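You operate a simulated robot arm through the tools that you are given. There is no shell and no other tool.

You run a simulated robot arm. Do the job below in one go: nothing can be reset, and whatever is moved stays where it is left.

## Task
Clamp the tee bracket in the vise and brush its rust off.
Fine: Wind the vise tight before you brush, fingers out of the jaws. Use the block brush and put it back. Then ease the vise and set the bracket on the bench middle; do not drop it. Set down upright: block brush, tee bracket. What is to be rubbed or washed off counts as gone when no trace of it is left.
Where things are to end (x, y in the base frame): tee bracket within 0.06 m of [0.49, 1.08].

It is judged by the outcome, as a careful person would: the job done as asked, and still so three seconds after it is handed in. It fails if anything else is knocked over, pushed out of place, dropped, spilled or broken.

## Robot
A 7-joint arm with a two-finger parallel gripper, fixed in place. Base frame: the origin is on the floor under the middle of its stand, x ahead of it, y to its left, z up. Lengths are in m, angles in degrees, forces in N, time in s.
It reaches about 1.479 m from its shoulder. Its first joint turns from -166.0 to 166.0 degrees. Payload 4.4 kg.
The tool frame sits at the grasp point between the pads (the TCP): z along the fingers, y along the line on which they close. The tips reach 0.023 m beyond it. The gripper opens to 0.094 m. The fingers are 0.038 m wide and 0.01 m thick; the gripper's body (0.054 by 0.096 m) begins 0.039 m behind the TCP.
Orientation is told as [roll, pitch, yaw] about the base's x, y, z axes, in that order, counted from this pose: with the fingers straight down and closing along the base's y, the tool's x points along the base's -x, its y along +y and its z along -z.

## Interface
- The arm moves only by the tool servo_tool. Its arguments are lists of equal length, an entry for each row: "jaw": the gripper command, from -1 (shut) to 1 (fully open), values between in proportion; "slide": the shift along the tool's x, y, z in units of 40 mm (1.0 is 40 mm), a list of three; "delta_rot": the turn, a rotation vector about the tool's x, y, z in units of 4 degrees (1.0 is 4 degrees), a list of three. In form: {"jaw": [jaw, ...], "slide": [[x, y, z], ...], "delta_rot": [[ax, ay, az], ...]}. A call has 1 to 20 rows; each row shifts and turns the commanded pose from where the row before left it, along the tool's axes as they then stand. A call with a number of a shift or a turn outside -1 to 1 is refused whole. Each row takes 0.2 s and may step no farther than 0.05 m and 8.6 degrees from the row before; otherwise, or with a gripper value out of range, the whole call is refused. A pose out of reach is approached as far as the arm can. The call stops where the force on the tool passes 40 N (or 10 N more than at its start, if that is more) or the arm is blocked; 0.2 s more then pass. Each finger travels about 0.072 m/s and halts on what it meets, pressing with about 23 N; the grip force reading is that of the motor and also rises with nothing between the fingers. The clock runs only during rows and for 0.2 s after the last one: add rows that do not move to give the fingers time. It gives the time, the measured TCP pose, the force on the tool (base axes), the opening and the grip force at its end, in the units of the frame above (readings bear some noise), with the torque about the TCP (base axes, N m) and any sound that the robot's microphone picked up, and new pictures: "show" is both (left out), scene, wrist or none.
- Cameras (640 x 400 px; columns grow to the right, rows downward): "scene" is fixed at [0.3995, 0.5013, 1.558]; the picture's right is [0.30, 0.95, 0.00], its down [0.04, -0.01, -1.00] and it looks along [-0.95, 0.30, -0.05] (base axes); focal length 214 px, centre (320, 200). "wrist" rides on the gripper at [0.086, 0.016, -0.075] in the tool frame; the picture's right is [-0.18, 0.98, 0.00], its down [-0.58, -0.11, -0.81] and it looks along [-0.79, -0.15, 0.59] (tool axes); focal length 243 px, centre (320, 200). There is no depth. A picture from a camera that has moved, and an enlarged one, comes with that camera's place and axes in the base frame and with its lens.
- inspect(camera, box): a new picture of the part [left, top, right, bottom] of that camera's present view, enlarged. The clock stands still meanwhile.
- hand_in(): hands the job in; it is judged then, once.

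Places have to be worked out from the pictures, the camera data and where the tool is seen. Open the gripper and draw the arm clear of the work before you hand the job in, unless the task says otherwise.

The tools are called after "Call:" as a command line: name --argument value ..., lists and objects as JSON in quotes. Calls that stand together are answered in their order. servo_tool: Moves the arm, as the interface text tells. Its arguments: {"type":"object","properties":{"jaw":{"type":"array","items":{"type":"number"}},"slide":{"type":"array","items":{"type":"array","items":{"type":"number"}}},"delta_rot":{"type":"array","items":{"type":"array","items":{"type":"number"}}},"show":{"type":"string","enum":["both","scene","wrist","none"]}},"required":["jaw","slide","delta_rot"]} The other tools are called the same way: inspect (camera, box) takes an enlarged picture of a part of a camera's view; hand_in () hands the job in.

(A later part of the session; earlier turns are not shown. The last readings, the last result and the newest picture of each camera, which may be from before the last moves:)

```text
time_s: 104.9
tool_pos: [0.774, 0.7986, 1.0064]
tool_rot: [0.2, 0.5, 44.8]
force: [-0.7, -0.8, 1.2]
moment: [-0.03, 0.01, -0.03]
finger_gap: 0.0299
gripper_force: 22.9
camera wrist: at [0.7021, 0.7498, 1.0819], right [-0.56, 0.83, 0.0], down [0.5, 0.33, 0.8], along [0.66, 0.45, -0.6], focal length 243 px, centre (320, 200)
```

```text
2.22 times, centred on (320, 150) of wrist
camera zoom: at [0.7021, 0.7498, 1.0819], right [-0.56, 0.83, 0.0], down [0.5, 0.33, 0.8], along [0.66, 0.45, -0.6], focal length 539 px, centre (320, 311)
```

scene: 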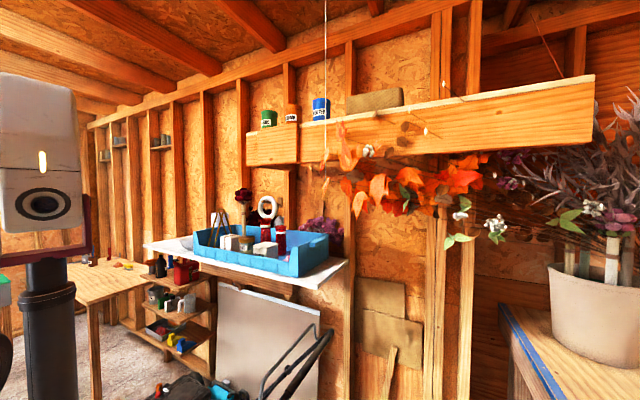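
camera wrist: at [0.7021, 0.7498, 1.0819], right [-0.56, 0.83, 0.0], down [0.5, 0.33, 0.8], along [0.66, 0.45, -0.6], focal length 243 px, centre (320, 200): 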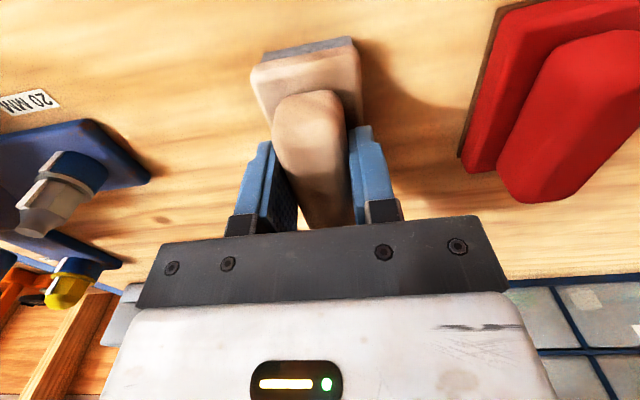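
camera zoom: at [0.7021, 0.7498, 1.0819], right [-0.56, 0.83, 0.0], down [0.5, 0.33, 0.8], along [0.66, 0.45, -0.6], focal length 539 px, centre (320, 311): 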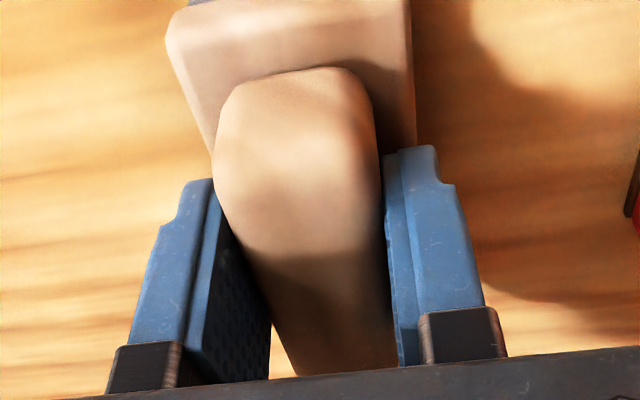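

The brush grip is held firmly (gap 29.9 mm, 23 N). I lift it and move toward the vise to a standoff where the camera can see the flange beside the brush.

Call:
servo_tool --jaw '[-1, -1, -1, -1, -1, -1, -1, -1, -1, -1, -1, -1, -1, -1]' --slide '[[0, 0, -0.4], [0, 0, -0.8], [0, 0, -0.9], [0, 0, -0.9], [0, 0, -0.9], [0, 0, -0.9], [0, 0, -0.9], [0, 0, -0.9], [0.68, -0.865, 0], [0.68, -0.865, 0], [0.68, -0.865, 0], [0.68, -0.865, 0], [0.68, -0.865, 0], [0, 0, 0]]' --delta_rot '[[0, 0, 0], [0, 0, 0], [0, 0, 0], [0, 0, 0], [0, 0, 0], [0, 0, 0], [0, 0, 0], [0, 0, 0], [0, 0, 0], [0, 0, 0], [0, 0, 0], [0, 0, 0], [0, 0, 0], [0, 0, 0]]' --show "wrist"

Call:
inspect --camera "wrist" --box '[80, 60, 320, 210]'

```text
time_s: 107.9
tool_pos: [0.8029, 0.5802, 1.2706]
tool_rot: [0.2, 0.4, 44.7]
force: [0.4, 0.8, -1.0]
moment: [0.02, -0.03, 0.02]
finger_gap: 0.0294
gripper_force: 23.0
camera wrist: at [0.7302, 0.532, 1.3458], right [-0.56, 0.83, 0.0], down [0.5, 0.33, 0.8], along [0.66, 0.45, -0.6], focal length 243 px, centre (320, 200)
```

wrist: 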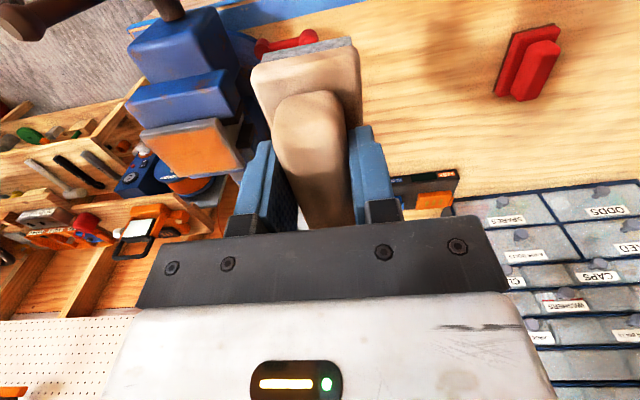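

```text
2.67 times, centred on (200, 135) of wrist
camera zoom: at [0.7302, 0.532, 1.3458], right [-0.56, 0.83, 0.0], down [0.5, 0.33, 0.8], along [0.66, 0.45, -0.6], focal length 647 px, centre (640, 373)
```

zoom: 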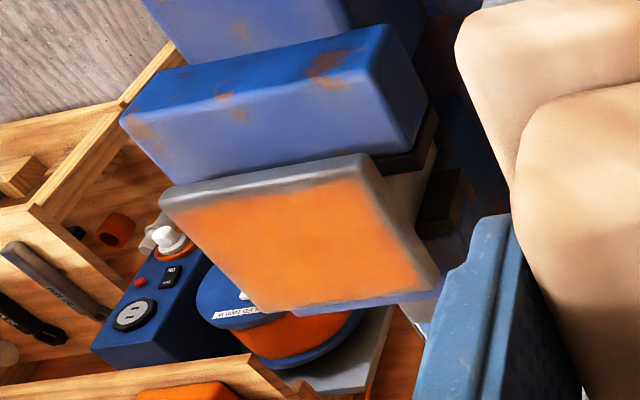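

The flange is seen clearly: about 0.096 m (along the bench) × 0.07 m, centre near (0.973, 0.52), top z ≈1.125–1.135, rust over nearly all its top. I carry the brush over it and lower to just above.

Call:
servo_tool --jaw '[-1, -1, -1, -1, -1, -1, -1]' --slide '[[-0.483, -1.0, 0], [-0.483, -1.0, 0], [-0.483, -1.0, 0], [-0.483, -1.0, 0], [0, 0, 0.6], [0, 0, 0.6], [0, 0, 0]]' --delta_rot '[[0, 0, 0], [0, 0, 0], [0, 0, 0], [0, 0, 0], [0, 0, 0], [0, 0, 0], [0, 0, 0]]' --show "wrist"

Call:
inspect --camera "wrist" --box '[200, 0, 440, 160]'

```text
time_s: 109.5
tool_pos: [0.9701, 0.522, 1.2215]
tool_rot: [0.2, 0.5, 44.8]
force: [-0.4, -0.8, -1.0]
moment: [-0.02, 0.02, 0.03]
finger_gap: 0.0296
gripper_force: 23.1
camera wrist: at [0.8969, 0.4726, 1.2969], right [-0.56, 0.83, 0.0], down [0.5, 0.33, 0.8], along [0.66, 0.45, -0.6], focal length 243 px, centre (320, 200)
```

wrist: 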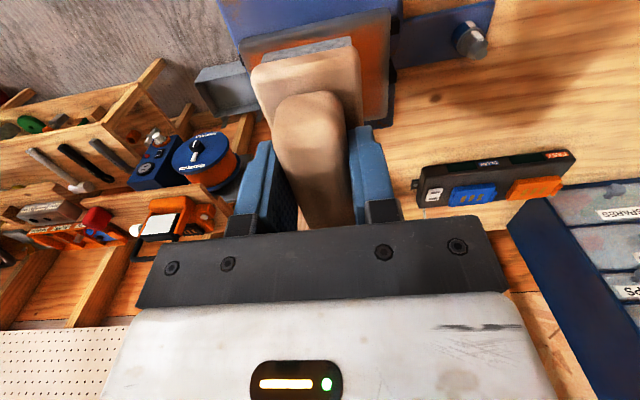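

```text
2.50 times, centred on (320, 80) of wrist
camera zoom: at [0.8969, 0.4726, 1.2969], right [-0.56, 0.83, 0.0], down [0.5, 0.33, 0.8], along [0.66, 0.45, -0.6], focal length 606 px, centre (320, 500)
```

zoom: 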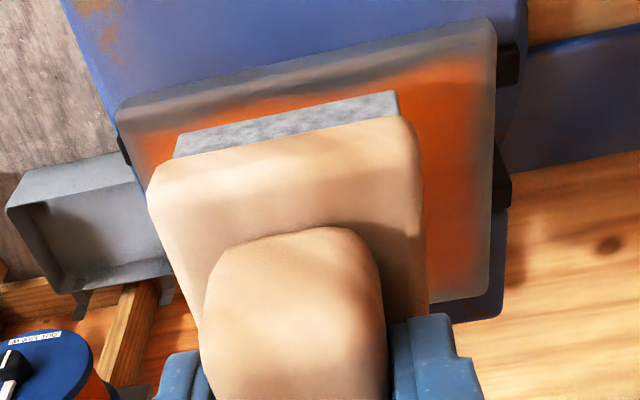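

The brush hovers centred over the flange. I lower it carefully, watching the force.

Call:
servo_tool --jaw '[-1, -1, -1, -1, -1, -1, -1]' --slide '[[0, 0, 0.1], [0, 0, 0.1], [0, 0, 0.1], [0, 0, 0.1], [0, 0, 0.1], [0, 0, 0.1], [0, 0, 0.1]]' --delta_rot '[[0, 0, 0], [0, 0, 0], [0, 0, 0], [0, 0, 0], [0, 0, 0], [0, 0, 0], [0, 0, 0]]' --show "none"

```text
time_s: 111.1
tool_pos: [0.968, 0.5212, 1.196]
tool_rot: [0.2, 0.3, 44.9]
force: [1.9, 0.2, 10.6]
moment: [-0.34, 0.03, 0.0]
finger_gap: 0.0296
gripper_force: 23.5
```

Contact at TCP z ≈1.196 with about 10 N. I brush back and forth along the bench direction, ±32 mm.

Call:
servo_tool --jaw '[-1, -1, -1, -1, -1, -1, -1, -1, -1, -1, -1, -1, -1, -1, -1, -1]' --slide '[[0, 0.4, 0], [0, 0.4, 0], [0, -0.4, 0], [0, -0.4, 0], [0, -0.4, 0], [0, -0.4, 0], [0, 0.4, 0], [0, 0.4, 0], [0, 0.4, 0], [0, 0.4, 0], [0, -0.4, 0], [0, -0.4, 0], [0, -0.4, 0], [0, -0.4, 0], [0, 0.4, 0], [0, 0.4, 0]]' --delta_rot '[[0, 0, 0], [0, 0, 0], [0, 0, 0], [0, 0, 0], [0, 0, 0], [0, 0, 0], [0, 0, 0], [0, 0, 0], [0, 0, 0], [0, 0, 0], [0, 0, 0], [0, 0, 0], [0, 0, 0], [0, 0, 0], [0, 0, 0], [0, 0, 0]]' --show "wrist"

Call:
inspect --camera "wrist" --box '[200, 0, 440, 160]'

```text
time_s: 114.5
tool_pos: [0.9675, 0.5208, 1.1933]
tool_rot: [0.3, 0.5, 44.7]
force: [-0.1, -1.0, -0.1]
moment: [0.0, -0.08, 0.0]
finger_gap: 0.0295
gripper_force: 23.3
camera wrist: at [0.8971, 0.4719, 1.2684], right [-0.56, 0.83, 0.0], down [0.5, 0.33, 0.8], along [0.66, 0.45, -0.6], focal length 243 px, centre (320, 200)
```

wrist: 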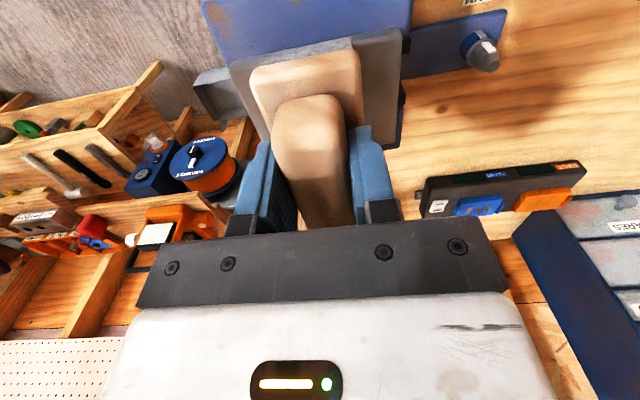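

```text
2.50 times, centred on (320, 80) of wrist
camera zoom: at [0.8971, 0.4719, 1.2684], right [-0.56, 0.83, 0.0], down [0.5, 0.33, 0.8], along [0.66, 0.45, -0.6], focal length 606 px, centre (320, 500)
```

zoom: 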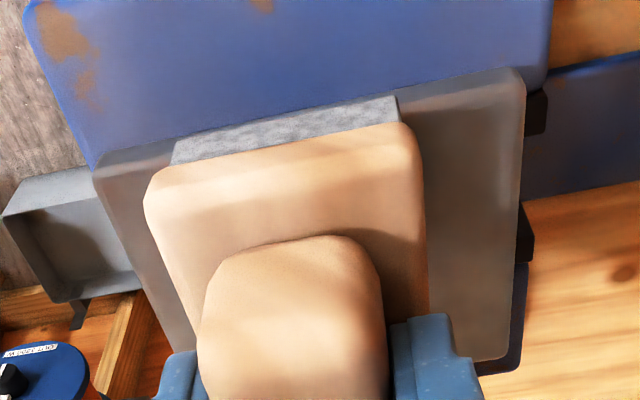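

The rust seems largely gone. I lift off and move back to the viewing standoff to examine the whole flange top.

Call:
servo_tool --jaw '[-1, -1, -1, -1, -1, -1, -1, -1]' --slide '[[0, 0, -0.9], [0, 0, -1.0], [0.483, 1.0, 0], [0.483, 1.0, 0], [0.483, 1.0, 0], [0.483, 1.0, 0], [0, 0, 0], [0, 0, 0]]' --delta_rot '[[0, 0, 0], [0, 0, 0], [0, 0, 0], [0, 0, 0], [0, 0, 0], [0, 0, 0], [0, 0, 0], [0, 0, 0]]' --show "none"

Call:
inspect --camera "wrist" --box '[100, 60, 292, 180]'

```text
time_s: 116.3
tool_pos: [0.7998, 0.5799, 1.2722]
tool_rot: [0.1, 0.6, 44.8]
force: [-0.4, 0.2, -1.7]
moment: [0.0, 0.04, -0.02]
finger_gap: 0.0298
gripper_force: 23.3
```

```text
3.33 times, centred on (196, 120) of wrist
camera zoom: at [0.727, 0.53, 1.3462], right [-0.56, 0.83, 0.0], down [0.5, 0.33, 0.8], along [0.66, 0.45, -0.6], focal length 809 px, centre (733, 467)
```

zoom: 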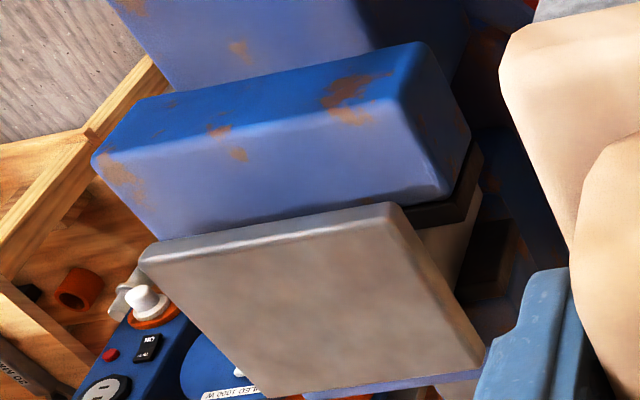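

The top looks grey now; I zoom further to look for any remaining traces.

Call:
inspect --camera "wrist" --box '[136, 112, 252, 184]'

```text
5.52 times, centred on (194, 148) of wrist
camera zoom: at [0.727, 0.53, 1.3462], right [-0.56, 0.83, 0.0], down [0.5, 0.33, 0.8], along [0.66, 0.45, -0.6], focal length 1339 px, centre (1015, 487)
```

zoom: 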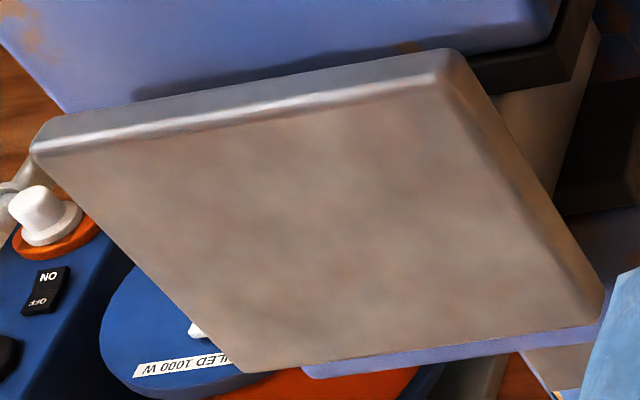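

Only a faint mottling remains, which may be bare steel. To be sure I brush a second time, with longer strokes and offsets; first I return over the flange and touch down.

Call:
servo_tool --jaw '[-1, -1, -1, -1, -1, -1, -1, -1, -1, -1, -1]' --slide '[[-0.483, -1.0, 0], [-0.483, -1.0, 0], [-0.483, -1.0, 0], [-0.483, -1.0, 0], [0, 0, 0.6], [0, 0, 0.6], [0, 0, 0.4], [0, 0, 0.2], [0, 0, 0.1], [0, 0, 0.1], [0, 0, 0]]' --delta_rot '[[0, 0, 0], [0, 0, 0], [0, 0, 0], [0, 0, 0], [0, 0, 0], [0, 0, 0], [0, 0, 0], [0, 0, 0], [0, 0, 0], [0, 0, 0], [0, 0, 0]]' --show "none"

```text
time_s: 118.7
tool_pos: [0.9681, 0.5225, 1.1922]
tool_rot: [0.2, 0.3, 44.8]
force: [3.8, 0.5, 25.2]
moment: [-0.08, -0.07, -0.11]
finger_gap: 0.0293
gripper_force: 23.0
```

Contact with 25 N; I ease half a millimetre and make longer strokes, also shifting a little fore and aft.

Call:
servo_tool --jaw '[-1, -1, -1, -1, -1, -1, -1, -1, -1, -1, -1, -1, -1, -1, -1, -1, -1, -1, -1, -1]' --slide '[[0, 0.45, -0.02], [0, 0.45, 0], [0.2, -0.45, 0], [0, -0.45, 0], [0, -0.45, 0], [0, -0.45, 0], [-0.2, 0.45, 0], [-0.2, 0.45, 0], [0, 0.45, 0], [0, 0.45, 0], [0, -0.45, 0], [0, -0.45, 0], [0, -0.45, 0], [0, -0.45, 0], [0.2, 0.45, 0], [0, 0.45, 0], [0, 0.45, 0], [0, 0.45, 0], [0, -0.45, 0], [0, -0.45, 0]]' --delta_rot '[[0, 0, 0], [0, 0, 0], [0, 0, 0], [0, 0, 0], [0, 0, 0], [0, 0, 0], [0, 0, 0], [0, 0, 0], [0, 0, 0], [0, 0, 0], [0, 0, 0], [0, 0, 0], [0, 0, 0], [0, 0, 0], [0, 0, 0], [0, 0, 0], [0, 0, 0], [0, 0, 0], [0, 0, 0], [0, 0, 0]]' --show "wrist"

```text
time_s: 119.7
tool_pos: [0.9529, 0.5262, 1.1915]
tool_rot: [0.2, 0.4, 44.9]
force: [-1.5, 0.7, 2.9]
moment: [0.03, -0.05, 0.05]
finger_gap: 0.0298
gripper_force: 23.0
stopped in row 4: the force on the tool passed its limit at 41 N (the readings are from after the stop); the commanded pose is now the measured one
camera wrist: at [0.881, 0.4771, 1.267], right [-0.56, 0.83, 0.0], down [0.49, 0.33, 0.8], along [0.66, 0.45, -0.6], focal length 243 px, centre (320, 200)
```

wrist: 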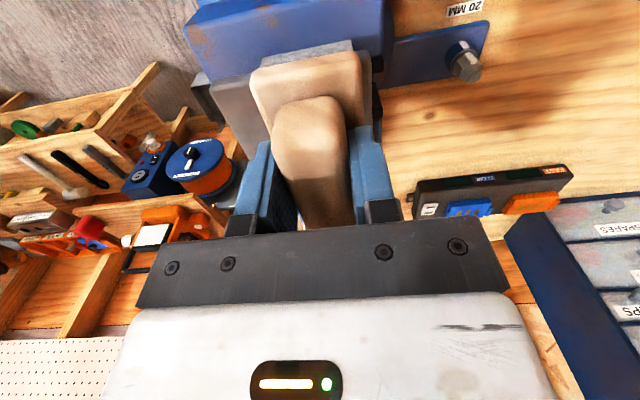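

The pressure was a bit much; now about 3 N remains. I go on with gentler strokes at this height.

Call:
servo_tool --jaw '[-1, -1, -1, -1, -1, -1, -1, -1, -1, -1, -1, -1, -1, -1, -1, -1, -1, -1, -1, -1]' --slide '[[0, -0.3, 0], [0, -0.3, 0], [0, -0.3, 0], [0, -0.3, 0], [0, 0.3, 0], [0, 0.3, 0], [0, 0.3, 0], [0, 0.3, 0], [-0.2, 0.3, 0], [-0.2, 0.2, 0], [0, -0.3, 0], [0, -0.3, 0], [0, -0.3, 0], [0, -0.3, 0], [0, -0.3, 0], [0, -0.2, 0], [0, 0.3, 0], [0, 0.3, 0], [0, 0.3, 0], [0, 0, 0]]' --delta_rot '[[0, 0, 0], [0, 0, 0], [0, 0, 0], [0, 0, 0], [0, 0, 0], [0, 0, 0], [0, 0, 0], [0, 0, 0], [0, 0, 0], [0, 0, 0], [0, 0, 0], [0, 0, 0], [0, 0, 0], [0, 0, 0], [0, 0, 0], [0, 0, 0], [0, 0, 0], [0, 0, 0], [0, 0, 0], [0, 0, 0]]' --show "none"

```text
time_s: 123.9
tool_pos: [0.9738, 0.5292, 1.1928]
tool_rot: [0.2, 0.3, 44.9]
force: [6.0, -5.2, 19.9]
moment: [-0.38, -0.49, -0.05]
finger_gap: 0.0296
gripper_force: 23.1
```

That went through with about 20 N on the flange. I lift away and look again.

Call:
servo_tool --jaw '[-1, -1, -1, -1, -1, -1, -1, -1]' --slide '[[0, 0, -0.9], [0, 0, -1.0], [0.483, 1.0, 0], [0.483, 1.0, 0], [0.483, 1.0, 0], [0.483, 1.0, 0], [0, 0, 0], [0, 0, 0]]' --delta_rot '[[0, 0, 0], [0, 0, 0], [0, 0, 0], [0, 0, 0], [0, 0, 0], [0, 0, 0], [0, 0, 0], [0, 0, 0]]' --show "wrist"

Call:
inspect --camera "wrist" --box '[136, 112, 252, 184]'

```text
time_s: 125.7
tool_pos: [0.8055, 0.589, 1.2692]
tool_rot: [0.3, 0.3, 45.0]
force: [-0.3, -0.1, -1.2]
moment: [0.0, 0.01, -0.02]
finger_gap: 0.0295
gripper_force: 22.7
camera wrist: at [0.7338, 0.5388, 1.3439], right [-0.56, 0.83, 0.0], down [0.49, 0.33, 0.8], along [0.66, 0.45, -0.6], focal length 243 px, centre (320, 200)
```

wrist: 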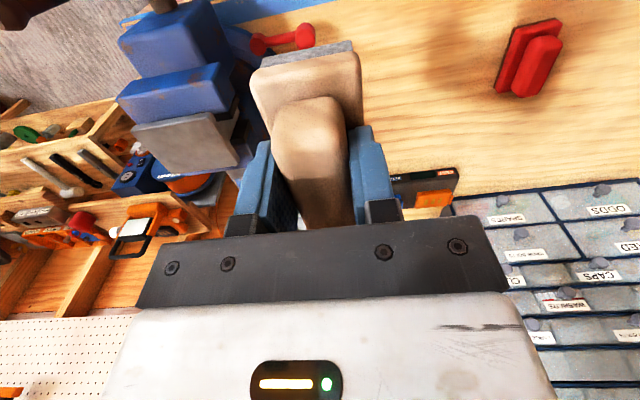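

```text
5.52 times, centred on (194, 148) of wrist
camera zoom: at [0.7338, 0.5388, 1.3439], right [-0.56, 0.83, 0.0], down [0.49, 0.33, 0.8], along [0.66, 0.45, -0.6], focal length 1339 px, centre (1015, 487)
```

zoom: 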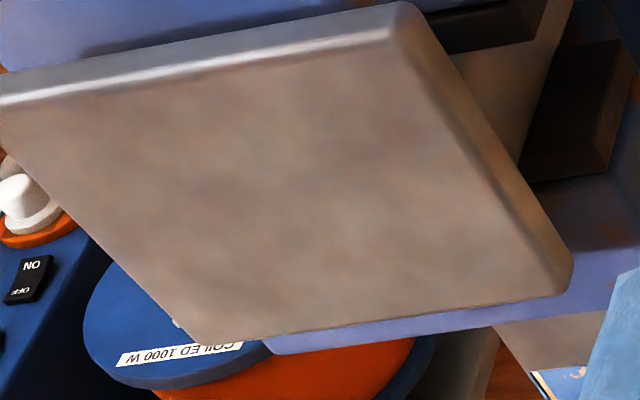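

The mottling is unchanged, so it is bare steel; no orange is left. I carry the brush back above its original spot (0.774, 0.799) and lower to just above the bench.

Call:
servo_tool --jaw '[-1, -1, -1, -1, -1, -1, -1, -1, -1, -1, -1, -1]' --slide '[[-0.63, 0.8525, 0], [-0.63, 0.8525, 0], [-0.63, 0.8525, 0], [-0.63, 0.8525, 0], [-0.63, 0.8525, 0], [0, 0, 1], [0, 0, 1], [0, 0, 1], [0, 0, 1], [0, 0, 1], [0, 0, 0.95], [0, 0, 0]]' --delta_rot '[[0, 0, 0], [0, 0, 0], [0, 0, 0], [0, 0, 0], [0, 0, 0], [0, 0, 0], [0, 0, 0], [0, 0, 0], [0, 0, 0], [0, 0, 0], [0, 0, 0], [0, 0, 0]]' --show "wrist"

```text
time_s: 128.3
tool_pos: [0.7756, 0.7985, 1.0318]
tool_rot: [0.3, 0.3, 45.0]
force: [-0.2, 0.5, -1.6]
moment: [0.02, 0.05, -0.02]
finger_gap: 0.0296
gripper_force: 23.3
camera wrist: at [0.7033, 0.7487, 1.1065], right [-0.56, 0.83, 0.0], down [0.49, 0.33, 0.8], along [0.66, 0.45, -0.6], focal length 243 px, centre (320, 200)
```

wrist: 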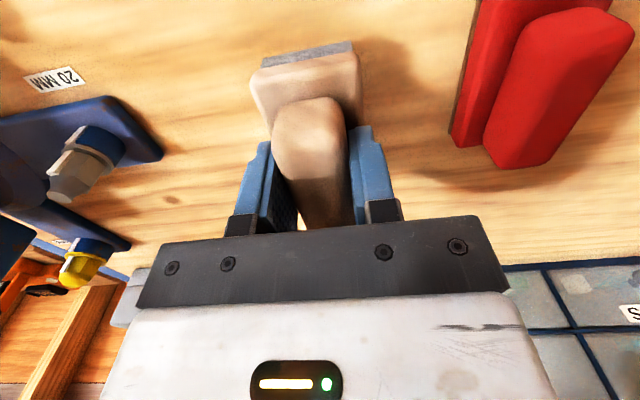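

I lower it slowly to the bench, feeling for contact.

Call:
servo_tool --jaw '[-1, -1, -1, -1, -1, -1]' --slide '[[0, 0, 0.3], [0, 0, 0.15], [0, 0, 0.1], [0, 0, 0.05], [0, 0, 0.04], [0, 0, 0]]' --delta_rot '[[0, 0, 0], [0, 0, 0], [0, 0, 0], [0, 0, 0], [0, 0, 0], [0, 0, 0]]' --show "none"

```text
time_s: 129.7
tool_pos: [0.7748, 0.7969, 1.0052]
tool_rot: [0.3, 0.3, 44.9]
force: [1.0, 0.2, -1.0]
moment: [-0.02, -0.02, 0.03]
finger_gap: 0.0295
gripper_force: 23.2
```

Call:
servo_tool --jaw '[-1, -1, -1, -1]' --slide '[[0, 0, 0.03], [0, 0, 0.03], [0, 0, 0.02], [0, 0, 0]]' --delta_rot '[[0, 0, 0], [0, 0, 0], [0, 0, 0], [0, 0, 0]]' --show "none"

```text
time_s: 130.7
tool_pos: [0.7735, 0.7976, 1.0028]
tool_rot: [0.4, 0.3, 45.0]
force: [1.2, -1.4, 15.2]
moment: [0.13, -0.66, -0.01]
finger_gap: 0.0298
gripper_force: 22.9
```

The brush is on the bench (15 N at z 1.003). I relieve a little, open gently, and rise clear.

Call:
servo_tool --jaw '[-1, -0.3, 0.2, 0.6, 1, 1, 1, 1, 1, 1]' --slide '[[0, 0, -0.02], [0, 0, 0], [0, 0, 0], [0, 0, 0], [0, 0, 0], [0, 0, -0.3], [0, 0, -0.8], [0, 0, -1], [0, 0, -1], [0, 0, -1]]' --delta_rot '[[0, 0, 0], [0, 0, 0], [0, 0, 0], [0, 0, 0], [0, 0, 0], [0, 0, 0], [0, 0, 0], [0, 0, 0], [0, 0, 0], [0, 0, 0]]' --show "wrist"

Call:
inspect --camera "wrist" --box '[200, 0, 440, 150]'

```text
time_s: 132.9
tool_pos: [0.7756, 0.7975, 1.1636]
tool_rot: [0.2, 0.4, 44.9]
force: [0.4, 0.8, -1.0]
moment: [-0.04, -0.02, -0.02]
finger_gap: 0.094
gripper_force: 0.0
camera wrist: at [0.7042, 0.7481, 1.24], right [-0.56, 0.83, 0.0], down [0.5, 0.33, 0.8], along [0.66, 0.45, -0.6], focal length 243 px, centre (320, 200)
```

wrist: 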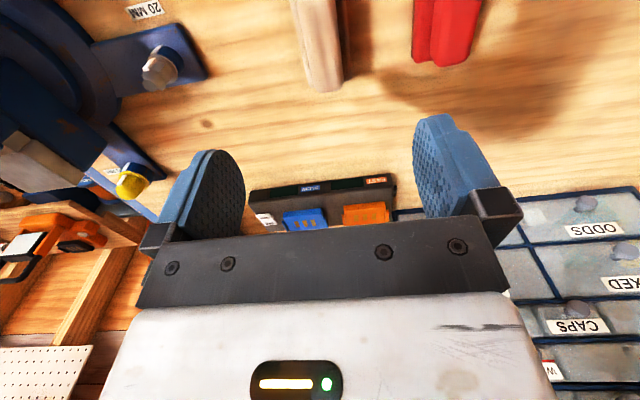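

```text
2.67 times, centred on (320, 75) of wrist
camera zoom: at [0.7042, 0.7481, 1.24], right [-0.56, 0.83, 0.0], down [0.5, 0.33, 0.8], along [0.66, 0.45, -0.6], focal length 647 px, centre (320, 533)
```

zoom: 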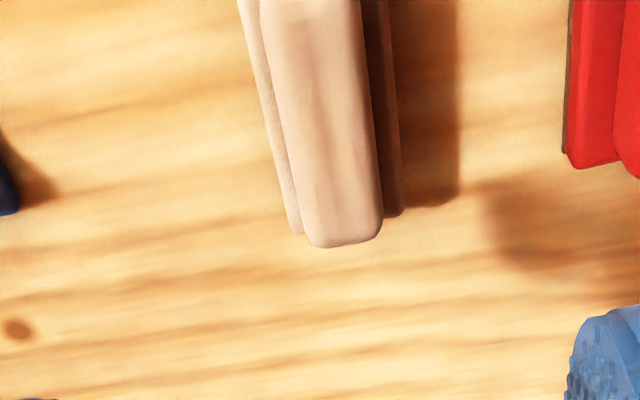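

The brush stands back in its place. Now I go to ease the vise: rise and move in front of the vise handle again.

Call:
servo_tool --jaw '[1, 1, 1, 1, 1, 1, 1, 1, 1, 1, 1, 1, 1, 1, 1, 1]' --slide '[[0, 0, -0.85], [0, 0, -0.85], [0, 0, -0.85], [0, 0, -0.85], [0.889, -0.6455, 0], [0.889, -0.6455, 0], [0.889, -0.6455, 0], [0.889, -0.6455, 0], [0.889, -0.6455, 0], [0.889, -0.6455, 0], [0.889, -0.6455, 0], [0.889, -0.6455, 0], [0.889, -0.6455, 0], [0.889, -0.6455, 0], [0.889, -0.6455, 0], [0, 0, 0]]' --delta_rot '[[0, 0, 0], [0, 0, 0], [0, 0, 0], [0, 0, 0], [0, 0, 0], [0, 0, 0], [0, 0, 0], [0, 0, 0], [0, 0, 0], [0, 0, 0], [0, 0, 0], [0, 0, 0], [0, 0, 0], [0, 0, 0], [0, 0, 0], [0, 0, 0]]' --show "wrist"

```text
time_s: 136.3
tool_pos: [0.6971, 0.322, 1.3027]
tool_rot: [0.2, 0.4, 45.0]
force: [0.8, -1.1, 0.9]
moment: [0.0, -0.01, 0.04]
finger_gap: 0.094
gripper_force: 0.0
camera wrist: at [0.6247, 0.2718, 1.3778], right [-0.56, 0.83, 0.0], down [0.49, 0.33, 0.8], along [0.66, 0.45, -0.6], focal length 243 px, centre (320, 200)
```

wrist: 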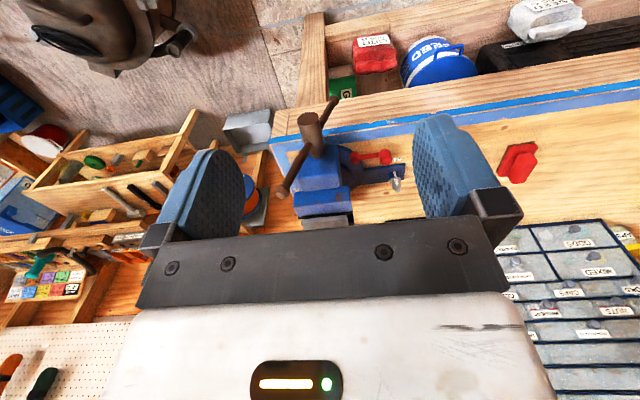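

The bar is now near vertical, its upper end leaning to the right as expected. I pitch the tool to horizontal again.

Call:
servo_tool --jaw '[1, 1, 1, 1, 1, 1, 1, 1, 1, 1, 1, 1, 1, 1, 1, 1, 1, 1, 1, 1]' --slide '[[0, 0, 0], [0, 0, 0], [0, 0, 0], [0, 0, 0], [0, 0, 0], [0, 0, 0], [0, 0, 0], [0, 0, 0], [0, 0, 0], [0, 0, 0], [0, 0, 0], [0, 0, 0], [0, 0, 0], [0, 0, 0], [0, 0, 0], [0, 0, 0], [0, 0, 0], [0, 0, 0], [0, 0, 0], [0, 0, 0]]' --delta_rot '[[0, -1, 0], [0, -1, 0], [0, -1, 0], [0, -1, 0], [0, -1, 0], [0, -1, 0], [0, -1, 0], [0, -1, 0], [0, -1, 0], [0, -1, 0], [0, -1, 0], [0, -1, 0], [0, -1, 0], [0, -1, 0], [0, -1, 0], [0, -1, 0], [0, -1, 0], [0, -1, 0], [0, -1, 0], [0, -1, 0]]' --show "none"

Call:
servo_tool --jaw '[1, 1, 1, 1, 1, 1, 1, 1, 1, 1, 1, 1, 1, 1, 1, 1, 1, 1, 1, 1]' --slide '[[0, 0, 0], [0, 0, 0], [0, 0, 0], [0, 0, 0], [0, 0, 0], [0, 0, 0], [0, 0, 0], [0, 0, 0], [0, 0, 0], [0, 0, 0], [0, 0, 0], [0, 0, 0], [0, 0, 0], [0, 0, 0], [0, 0, 0], [0, 0, 0], [0, 0, 0], [0, 0, 0], [0, 0, 0], [0, 0, 0]]' --delta_rot '[[0, -1, 0], [0, -1, 0], [0, -0.5, 0], [0, 0, 1], [0, 0, 1], [0, 0, 1], [0, 0, 1], [0, 0, 1], [0, 0, 1], [0, 0, 1], [0, 0, 1], [0, 0, 1], [0, 0, 1], [0, 0, 1], [0, 0, 1], [0, 0, 1], [0, 0, 1], [0, 0, 1], [0, 0, 1], [0, 0, 1]]' --show "none"

Call:
servo_tool --jaw '[1, 1, 1, 1, 1, 1, 1, 1, 1, 1, 1, 1, 1, 1, 1, 1, 1, 1, 1, 1]' --slide '[[0, 0, 0], [0, 0, 0], [0, 0, 0], [0, 0, 0], [0, 0, 0], [0, 0, 0], [0, 0, 0], [0, 0, 0], [0, 0, 0], [0, 0, 0], [0, 0, 0], [0, 0, 0], [0, 0, 0], [0, 0, 0], [0, 0, 0], [0, 0, 0], [0, 0, 0], [0, 0, 0], [0, 0, 0], [0, 0, 0]]' --delta_rot '[[0, 0, 1], [0, 0, 1], [0, 0, 1], [0, 0, 1], [0, 0, 1], [0, 0, 1], [0, 0, 1], [0, 0, 1], [0, 0, 1], [0, 0, 1], [0, 0, 1], [0, 0, 1], [0, 0, 1], [0, 0, 1], [0, 0, 1], [0, 0, 1], [0, 0, 1], [0, 0, 1], [0, 0, 1], [0, 0, 1]]' --show "wrist"

```text
time_s: 140.5
tool_pos: [0.6986, 0.3197, 1.3037]
tool_rot: [1.3, -79.6, 43.6]
force: [0.5, 0.7, -0.8]
moment: [-0.01, 0.0, 0.02]
finger_gap: 0.0941
gripper_force: 0.0
```

```text
time_s: 144.7
tool_pos: [0.6979, 0.3201, 1.3037]
tool_rot: [89.7, -21.7, -45.0]
force: [0.9, 0.4, 0.2]
moment: [0.01, 0.0, 0.03]
finger_gap: 0.094
gripper_force: 0.1
```

```text
time_s: 148.9
tool_pos: [0.6986, 0.3203, 1.3026]
tool_rot: [89.3, 58.3, -45.6]
force: [1.0, -0.4, -0.2]
moment: [0.01, 0.01, 0.0]
finger_gap: 0.0941
gripper_force: 0.0
camera wrist: at [0.6238, 0.2903, 1.3859], right [0.66, -0.66, 0.36], down [-0.42, -0.72, -0.55], along [0.62, 0.21, -0.76], focal length 243 px, centre (320, 200)
```

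wrist: 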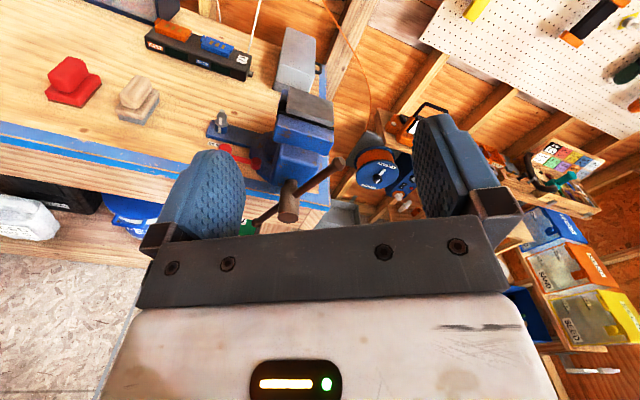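

The handle is where I predicted it. I roll to the bar's angle (≈200°) and go to a standoff in front of its upper arm.

Call:
servo_tool --jaw '[1, 1, 1, 1, 1, 1, 1, 1, 1, 1, 1, 1, 1, 1, 1, 1, 1, 1, 1, 1]' --slide '[[0, 0, 0], [0, 0, 0], [0, 0, 0], [0, 0, 0], [0, 0, 0], [0, 0, 0], [0, 0, 0], [0, 0, 0], [0, 0, 0], [0, 0, 0], [0, 0, 0], [0, 0, 0], [0, 0, 0], [-0.65, 0.603, 0.373], [-0.65, 0.603, 0.373], [-0.65, 0.603, 0.373], [-0.65, 0.603, 0.373], [-0.65, 0.603, 0.373], [-0.65, 0.603, 0.373], [0, 0, 0]]' --delta_rot '[[0, 0, 1], [0, 0, 1], [0, 0, 1], [0, 0, 1], [0, 0, 1], [0, 0, 1], [0, 0, 1], [0, 0, 1], [0, 0, 1], [0, 0, 1], [0, 0, 1], [0, 0, 1], [0, 0, 1], [0, 0, 0], [0, 0, 0], [0, 0, 0], [0, 0, 0], [0, 0, 0], [0, 0, 0], [0, 0, 0]]' --show "wrist"

Call:
inspect --camera "wrist" --box '[160, 0, 480, 200]'

```text
time_s: 153.1
tool_pos: [0.8185, 0.3259, 1.1067]
tool_rot: [-89.0, 69.8, 135.7]
force: [-0.2, 0.6, -0.8]
moment: [0.02, 0.01, -0.04]
finger_gap: 0.094
gripper_force: 0.1
camera wrist: at [0.7983, 0.2413, 1.1819], right [0.6, -0.61, -0.51], down [-0.79, -0.36, -0.5], along [0.12, 0.71, -0.7], focal length 243 px, centre (320, 200)
```

wrist: 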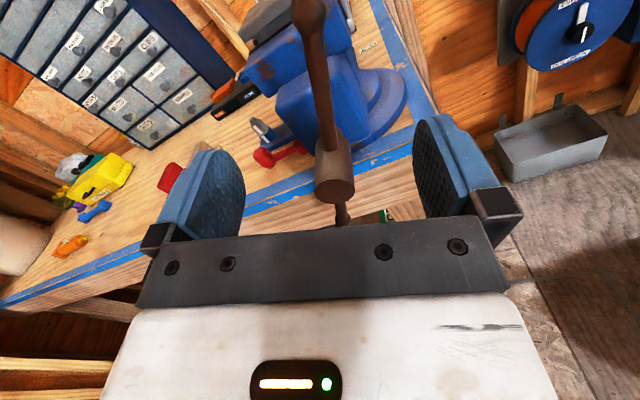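

```text
2.00 times, centred on (320, 100) of wrist
camera zoom: at [0.7983, 0.2413, 1.1819], right [0.6, -0.61, -0.51], down [-0.79, -0.36, -0.5], along [0.12, 0.71, -0.7], focal length 485 px, centre (320, 400)
```

zoom: 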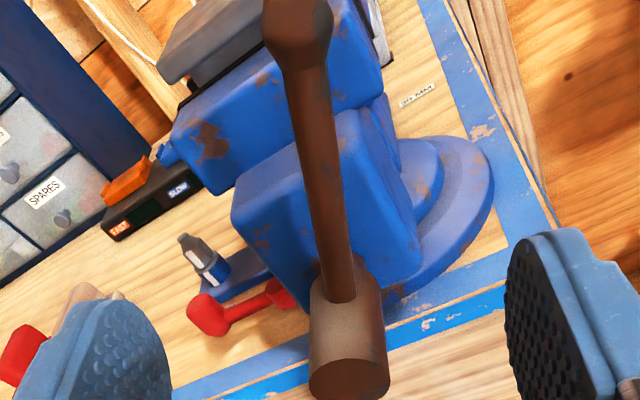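

The bar lies centred between the open pads. I go in over it.

Call:
servo_tool --jaw '[1, 1, 1, 1]' --slide '[[0, 0, 0.74], [0, 0, 0.74], [0, 0, 0.74], [0, 0, 0]]' --delta_rot '[[0, 0, 0], [0, 0, 0], [0, 0, 0], [0, 0, 0]]' --show "wrist"

Call:
inspect --camera "wrist" --box '[160, 0, 480, 200]'

```text
time_s: 154.1
tool_pos: [0.8805, 0.3855, 1.1059]
tool_rot: [-89.1, 69.7, 135.8]
force: [-0.4, -0.4, 0.2]
moment: [-0.01, 0.0, 0.0]
finger_gap: 0.0939
gripper_force: 0.1
camera wrist: at [0.86, 0.3015, 1.1819], right [0.6, -0.61, -0.51], down [-0.79, -0.36, -0.5], along [0.12, 0.71, -0.7], focal length 243 px, centre (320, 200)
```

wrist: 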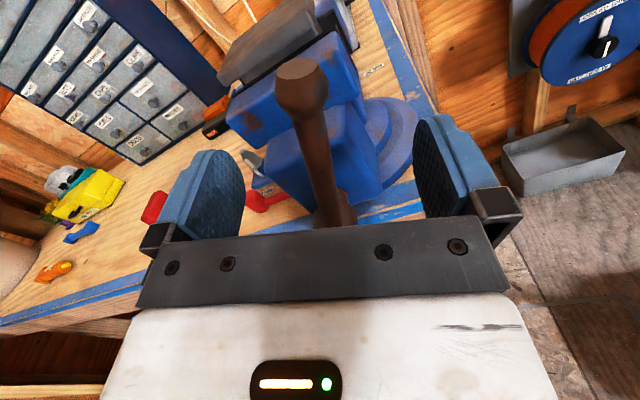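

```text
2.00 times, centred on (320, 100) of wrist
camera zoom: at [0.86, 0.3015, 1.1819], right [0.6, -0.61, -0.51], down [-0.79, -0.36, -0.5], along [0.12, 0.71, -0.7], focal length 485 px, centre (320, 400)
```

zoom: 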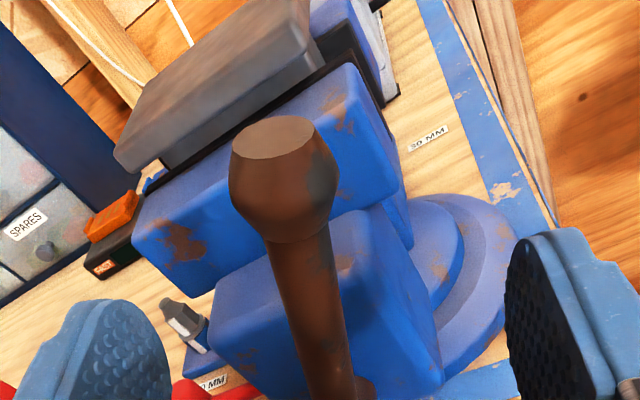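

I set 6 mm deeper, bring the right-hand finger (on its stop) against the bar, and turn anticlockwise to ease.

Call:
servo_tool --jaw '[1, 1, 1, 1, 1, 1, 1, 1, 1, 1]' --slide '[[0, -0.4, 0.15], [0, -0.4, 0], [-0.0753, -0.1568, 0], [-0.0753, -0.1568, 0], [-0.0753, -0.1568, 0], [-0.0753, -0.1568, 0], [-0.0753, -0.1568, 0], [-0.0753, -0.1568, 0], [-0.0753, -0.1568, 0], [-0.0753, -0.1568, 0]]' --delta_rot '[[0, 0, 0], [0, 0, 0], [0, 0, -1], [0, 0, -1], [0, 0, -1], [0, 0, -1], [0, 0, -1], [0, 0, -1], [0, 0, -1], [0, 0, -1]]' --show "wrist"

```text
time_s: 156.3
tool_pos: [0.8262, 0.4503, 1.0967]
tool_rot: [88.2, 78.2, -46.9]
force: [1.6, -0.9, -0.6]
moment: [-0.01, 0.05, 0.01]
finger_gap: 0.094
gripper_force: 0.1
camera wrist: at [0.7732, 0.3988, 1.186], right [0.71, -0.71, 0.02], down [-0.57, -0.58, -0.59], along [0.43, 0.4, -0.81], focal length 243 px, centre (320, 200)
```

wrist: 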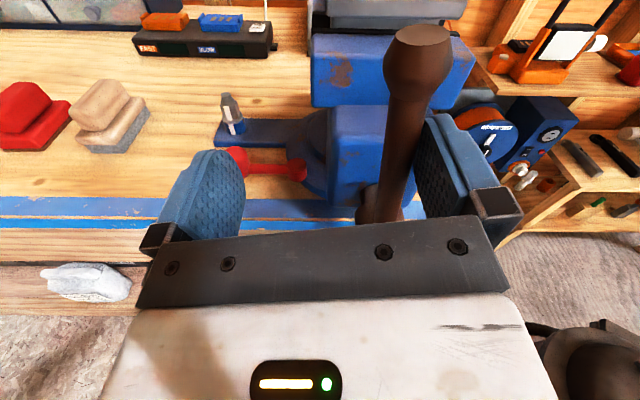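

The handle broke loose easily and now turns freely. I continue easing 80° more.

Call:
servo_tool --jaw '[1, 1, 1, 1, 1, 1, 1, 1, 1, 1, 1, 1, 1, 1, 1, 1, 1, 1, 1, 1]' --slide '[[-0.0753, -0.1568, 0], [-0.0753, -0.1568, 0], [-0.0753, -0.1568, 0], [-0.0753, -0.1568, 0], [-0.0753, -0.1568, 0], [-0.0753, -0.1568, 0], [-0.0753, -0.1568, 0], [-0.0753, -0.1568, 0], [-0.0753, -0.1568, 0], [-0.0753, -0.1568, 0], [-0.0753, -0.1568, 0], [-0.0753, -0.1568, 0], [-0.0753, -0.1568, 0], [-0.0753, -0.1568, 0], [-0.0753, -0.1568, 0], [-0.0753, -0.1568, 0], [-0.0753, -0.1568, 0], [-0.0753, -0.1568, 0], [-0.0753, -0.1568, 0], [-0.0753, -0.1568, 0]]' --delta_rot '[[0, 0, -1], [0, 0, -1], [0, 0, -1], [0, 0, -1], [0, 0, -1], [0, 0, -1], [0, 0, -1], [0, 0, -1], [0, 0, -1], [0, 0, -1], [0, 0, -1], [0, 0, -1], [0, 0, -1], [0, 0, -1], [0, 0, -1], [0, 0, -1], [0, 0, -1], [0, 0, -1], [0, 0, -1], [0, 0, -1]]' --show "wrist"

Call:
inspect --camera "wrist" --box '[240, 0, 560, 200]'

```text
time_s: 160.5
tool_pos: [0.8026, 0.472, 0.9736]
tool_rot: [89.6, -1.8, -45.0]
force: [0.2, 0.0, -0.3]
moment: [-0.02, 0.03, 0.0]
finger_gap: 0.094
gripper_force: 0.1
camera wrist: at [0.6901, 0.4815, 0.988], right [0.11, -0.1, 0.99], down [-0.16, -0.98, -0.09], along [0.98, -0.15, -0.13], focal length 243 px, centre (320, 200)
```

wrist: 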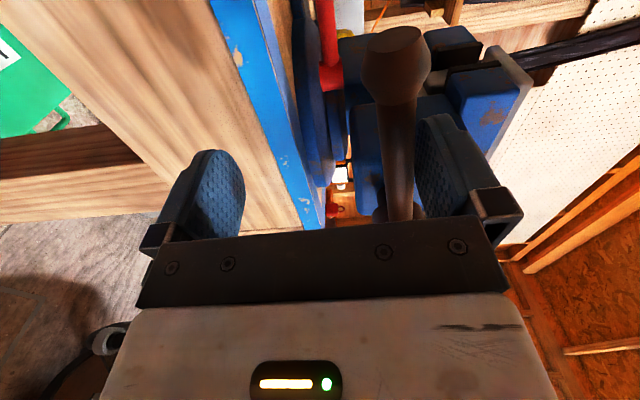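

```text
2.00 times, centred on (400, 100) of wrist
camera zoom: at [0.6901, 0.4815, 0.988], right [0.11, -0.1, 0.99], down [-0.16, -0.98, -0.09], along [0.98, -0.15, -0.13], focal length 485 px, centre (160, 400)
```

zoom: 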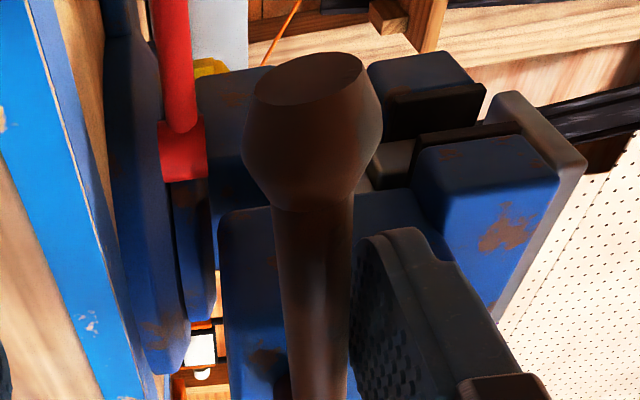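

Eased about 113° so far. I continue 28° more.

Call:
servo_tool --jaw '[1, 1, 1, 1, 1, 1, 1, 1]' --slide '[[-0.0753, -0.1568, 0], [-0.0753, -0.1568, 0], [-0.0753, -0.1568, 0], [-0.0753, -0.1568, 0], [-0.0753, -0.1568, 0], [-0.0753, -0.1568, 0], [-0.0753, -0.1568, 0], [0, 0, 0]]' --delta_rot '[[0, 0, -1], [0, 0, -1], [0, 0, -1], [0, 0, -1], [0, 0, -1], [0, 0, -1], [0, 0, -1], [0, 0, 0]]' --show "none"

```text
time_s: 162.3
tool_pos: [0.8252, 0.4499, 0.9378]
tool_rot: [89.5, -29.9, -45.0]
force: [0.3, -0.1, -0.4]
moment: [-0.02, -0.04, -0.01]
finger_gap: 0.0939
gripper_force: 0.1
```

Still free and in reach; 24° more.

Call:
servo_tool --jaw '[1, 1, 1, 1, 1, 1, 1]' --slide '[[-0.0753, -0.1568, 0], [-0.0753, -0.1568, 0], [-0.0753, -0.1568, 0], [-0.0753, -0.1568, 0], [-0.0753, -0.1568, 0], [-0.0753, -0.1568, 0], [0, 0, 0]]' --delta_rot '[[0, 0, -1], [0, 0, -1], [0, 0, -1], [0, 0, -1], [0, 0, -1], [0, 0, -1], [0, 0, 0]]' --show "wrist"

Call:
inspect --camera "wrist" --box '[240, 0, 560, 200]'

```text
time_s: 163.9
tool_pos: [0.8523, 0.4232, 0.9196]
tool_rot: [89.4, -53.8, -44.6]
force: [-0.1, 0.9, 0.3]
moment: [-0.01, 0.01, 0.01]
finger_gap: 0.0937
gripper_force: 0.1
camera wrist: at [0.754, 0.4163, 0.8595], right [-0.48, 0.49, 0.73], down [-0.27, -0.87, 0.41], along [0.84, 0.0, 0.55], focal length 243 px, centre (320, 200)
```

wrist: 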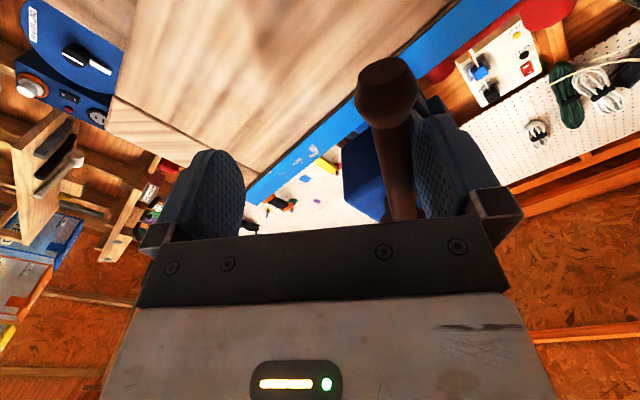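

```text
2.00 times, centred on (400, 100) of wrist
camera zoom: at [0.754, 0.4163, 0.8595], right [-0.48, 0.49, 0.73], down [-0.27, -0.87, 0.41], along [0.84, 0.0, 0.55], focal length 485 px, centre (160, 400)
```

zoom: 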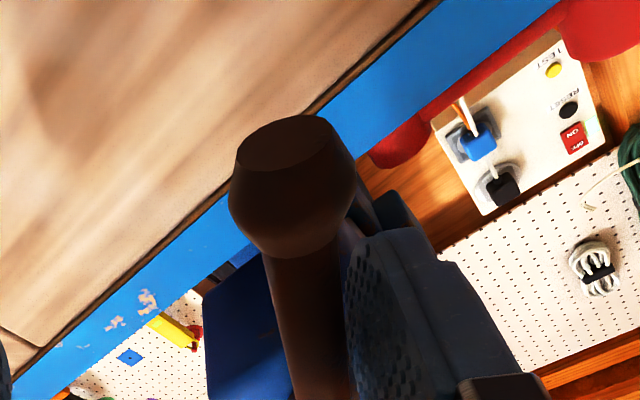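

About 164° eased (it took ~238° to close). To open fully as it was, I re-grip the other arm at the top: back out and swing around the axis.

Call:
servo_tool --jaw '[1, 1, 1, 1, 1, 1, 1, 1, 1, 1, 1, 1, 1, 1, 1, 1, 1, 1, 1, 1]' --slide '[[0, 0.1, 0], [0, 0, -0.9], [0, 0, -0.9], [0.0642, 0.1617, 0], [0.0642, 0.1617, 0], [0.0642, 0.1617, 0], [0.0642, 0.1617, 0], [0.0642, 0.1617, 0], [0.0642, 0.1617, 0], [0.0642, 0.1617, 0], [0.0642, 0.1617, 0], [0.0642, 0.1617, 0], [0.0642, 0.1617, 0], [0.0642, 0.1617, 0], [0.0642, 0.1617, 0], [0.0642, 0.1617, 0], [0.0642, 0.1617, 0], [0.0642, 0.1617, 0], [0.0642, 0.1617, 0], [0.0642, 0.1617, 0]]' --delta_rot '[[0, 0, 0], [0, 0, 0], [0, 0, 0], [0, 0, 1], [0, 0, 1], [0, 0, 1], [0, 0, 1], [0, 0, 1], [0, 0, 1], [0, 0, 1], [0, 0, 1], [0, 0, 1], [0, 0, 1], [0, 0, 1], [0, 0, 1], [0, 0, 1], [0, 0, 1], [0, 0, 1], [0, 0, 1], [0, 0, 1]]' --show "none"

Call:
servo_tool --jaw '[1, 1, 1, 1, 1, 1, 1, 1, 1, 1, 1, 1, 1, 1, 1, 1, 1, 1, 1, 1]' --slide '[[0.0642, 0.1617, 0], [0.0642, 0.1617, 0], [0.0642, 0.1617, 0], [0.0642, 0.1617, 0], [0.0642, 0.1617, 0], [0.0642, 0.1617, 0], [0.0642, 0.1617, 0], [0.0642, 0.1617, 0], [0.0642, 0.1617, 0], [0.0642, 0.1617, 0], [0.0642, 0.1617, 0], [0.0642, 0.1617, 0], [0.0642, 0.1617, 0], [0.0642, 0.1617, 0], [0.0642, 0.1617, 0], [0.0642, 0.1617, 0], [0.0642, 0.1617, 0], [0.0642, 0.1617, 0], [0.0642, 0.1617, 0], [0.0642, 0.1617, 0]]' --delta_rot '[[0, 0, 1], [0, 0, 1], [0, 0, 1], [0, 0, 1], [0, 0, 1], [0, 0, 1], [0, 0, 1], [0, 0, 1], [0, 0, 1], [0, 0, 1], [0, 0, 1], [0, 0, 1], [0, 0, 1], [0, 0, 1], [0, 0, 1], [0, 0, 1], [0, 0, 1], [0, 0, 1], [0, 0, 1], [0, 0, 1]]' --show "wrist"

Call:
inspect --camera "wrist" --box '[160, 0, 480, 200]'

```text
time_s: 168.1
tool_pos: [0.7437, 0.4298, 1.0021]
tool_rot: [89.7, 14.3, -45.2]
force: [0.5, -0.2, -0.7]
moment: [0.03, 0.01, -0.02]
finger_gap: 0.094
gripper_force: 0.2
```

```text
time_s: 172.3
tool_pos: [0.7903, 0.3849, 1.114]
tool_rot: [-85.6, 85.7, 139.2]
force: [0.0, -0.2, -0.5]
moment: [-0.02, 0.03, 0.0]
finger_gap: 0.094
gripper_force: 0.1
camera wrist: at [0.7541, 0.3161, 1.2002], right [0.68, -0.69, -0.26], down [-0.68, -0.46, -0.57], along [0.27, 0.56, -0.78], focal length 243 px, centre (320, 200)
```

wrist: 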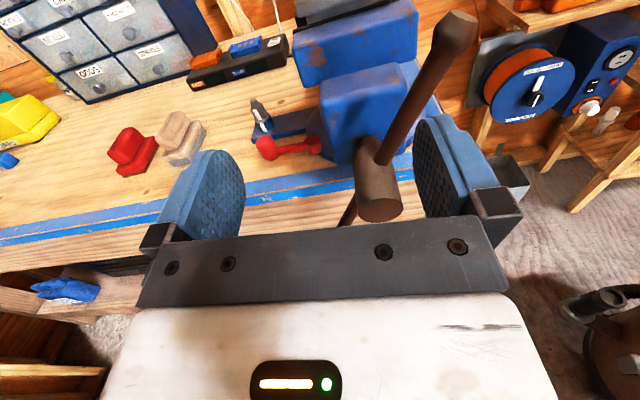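

```text
2.00 times, centred on (320, 100) of wrist
camera zoom: at [0.7541, 0.3161, 1.2002], right [0.68, -0.69, -0.26], down [-0.68, -0.46, -0.57], along [0.27, 0.56, -0.78], focal length 485 px, centre (320, 400)
```

zoom: 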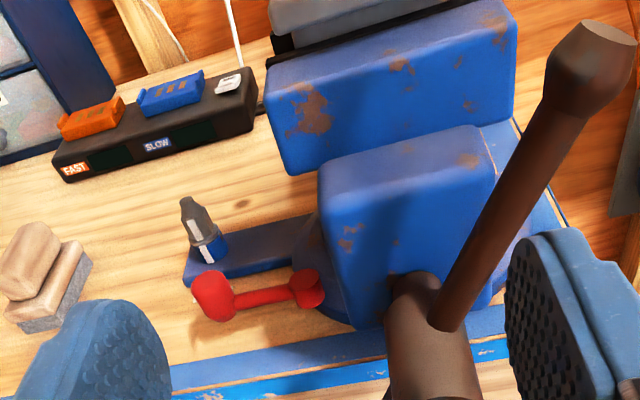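

The other arm is at roll ≈207°. I swing 24° more, centre on it and go in.

Call:
servo_tool --jaw '[1, 1, 1, 1, 1, 1, 1, 1, 1, 1, 1, 1]' --slide '[[0.0642, 0.1617, 0], [0.0642, 0.1617, 0], [0.0642, 0.1617, 0], [0.0642, 0.1617, 0], [0.0642, 0.1617, 0], [0.0642, 0.1617, 0], [0, 0.5, 0], [0, 0.5, 0], [0, 0, 0.58], [0, 0, 0.58], [0, 0, 0.58], [0, 0, 0]]' --delta_rot '[[0, 0, 1], [0, 0, 1], [0, 0, 1], [0, 0, 1], [0, 0, 1], [0, 0, 1], [0, 0, 0], [0, 0, 0], [0, 0, 0], [0, 0, 0], [0, 0, 0], [0, 0, 0]]' --show "wrist"

```text
time_s: 174.9
tool_pos: [0.8948, 0.3782, 1.1019]
tool_rot: [-89.3, 61.7, 135.4]
force: [0.7, -0.1, 0.0]
moment: [-0.03, 0.0, -0.01]
finger_gap: 0.0943
gripper_force: 0.1
camera wrist: at [0.8813, 0.2869, 1.1712], right [0.55, -0.55, -0.63], down [-0.84, -0.31, -0.46], along [0.06, 0.77, -0.63], focal length 243 px, centre (320, 200)
```

wrist: 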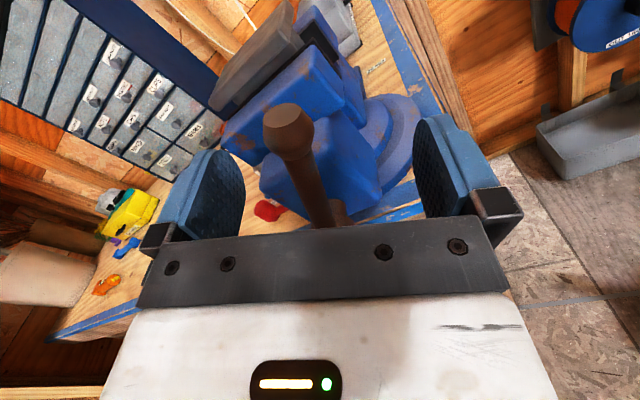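

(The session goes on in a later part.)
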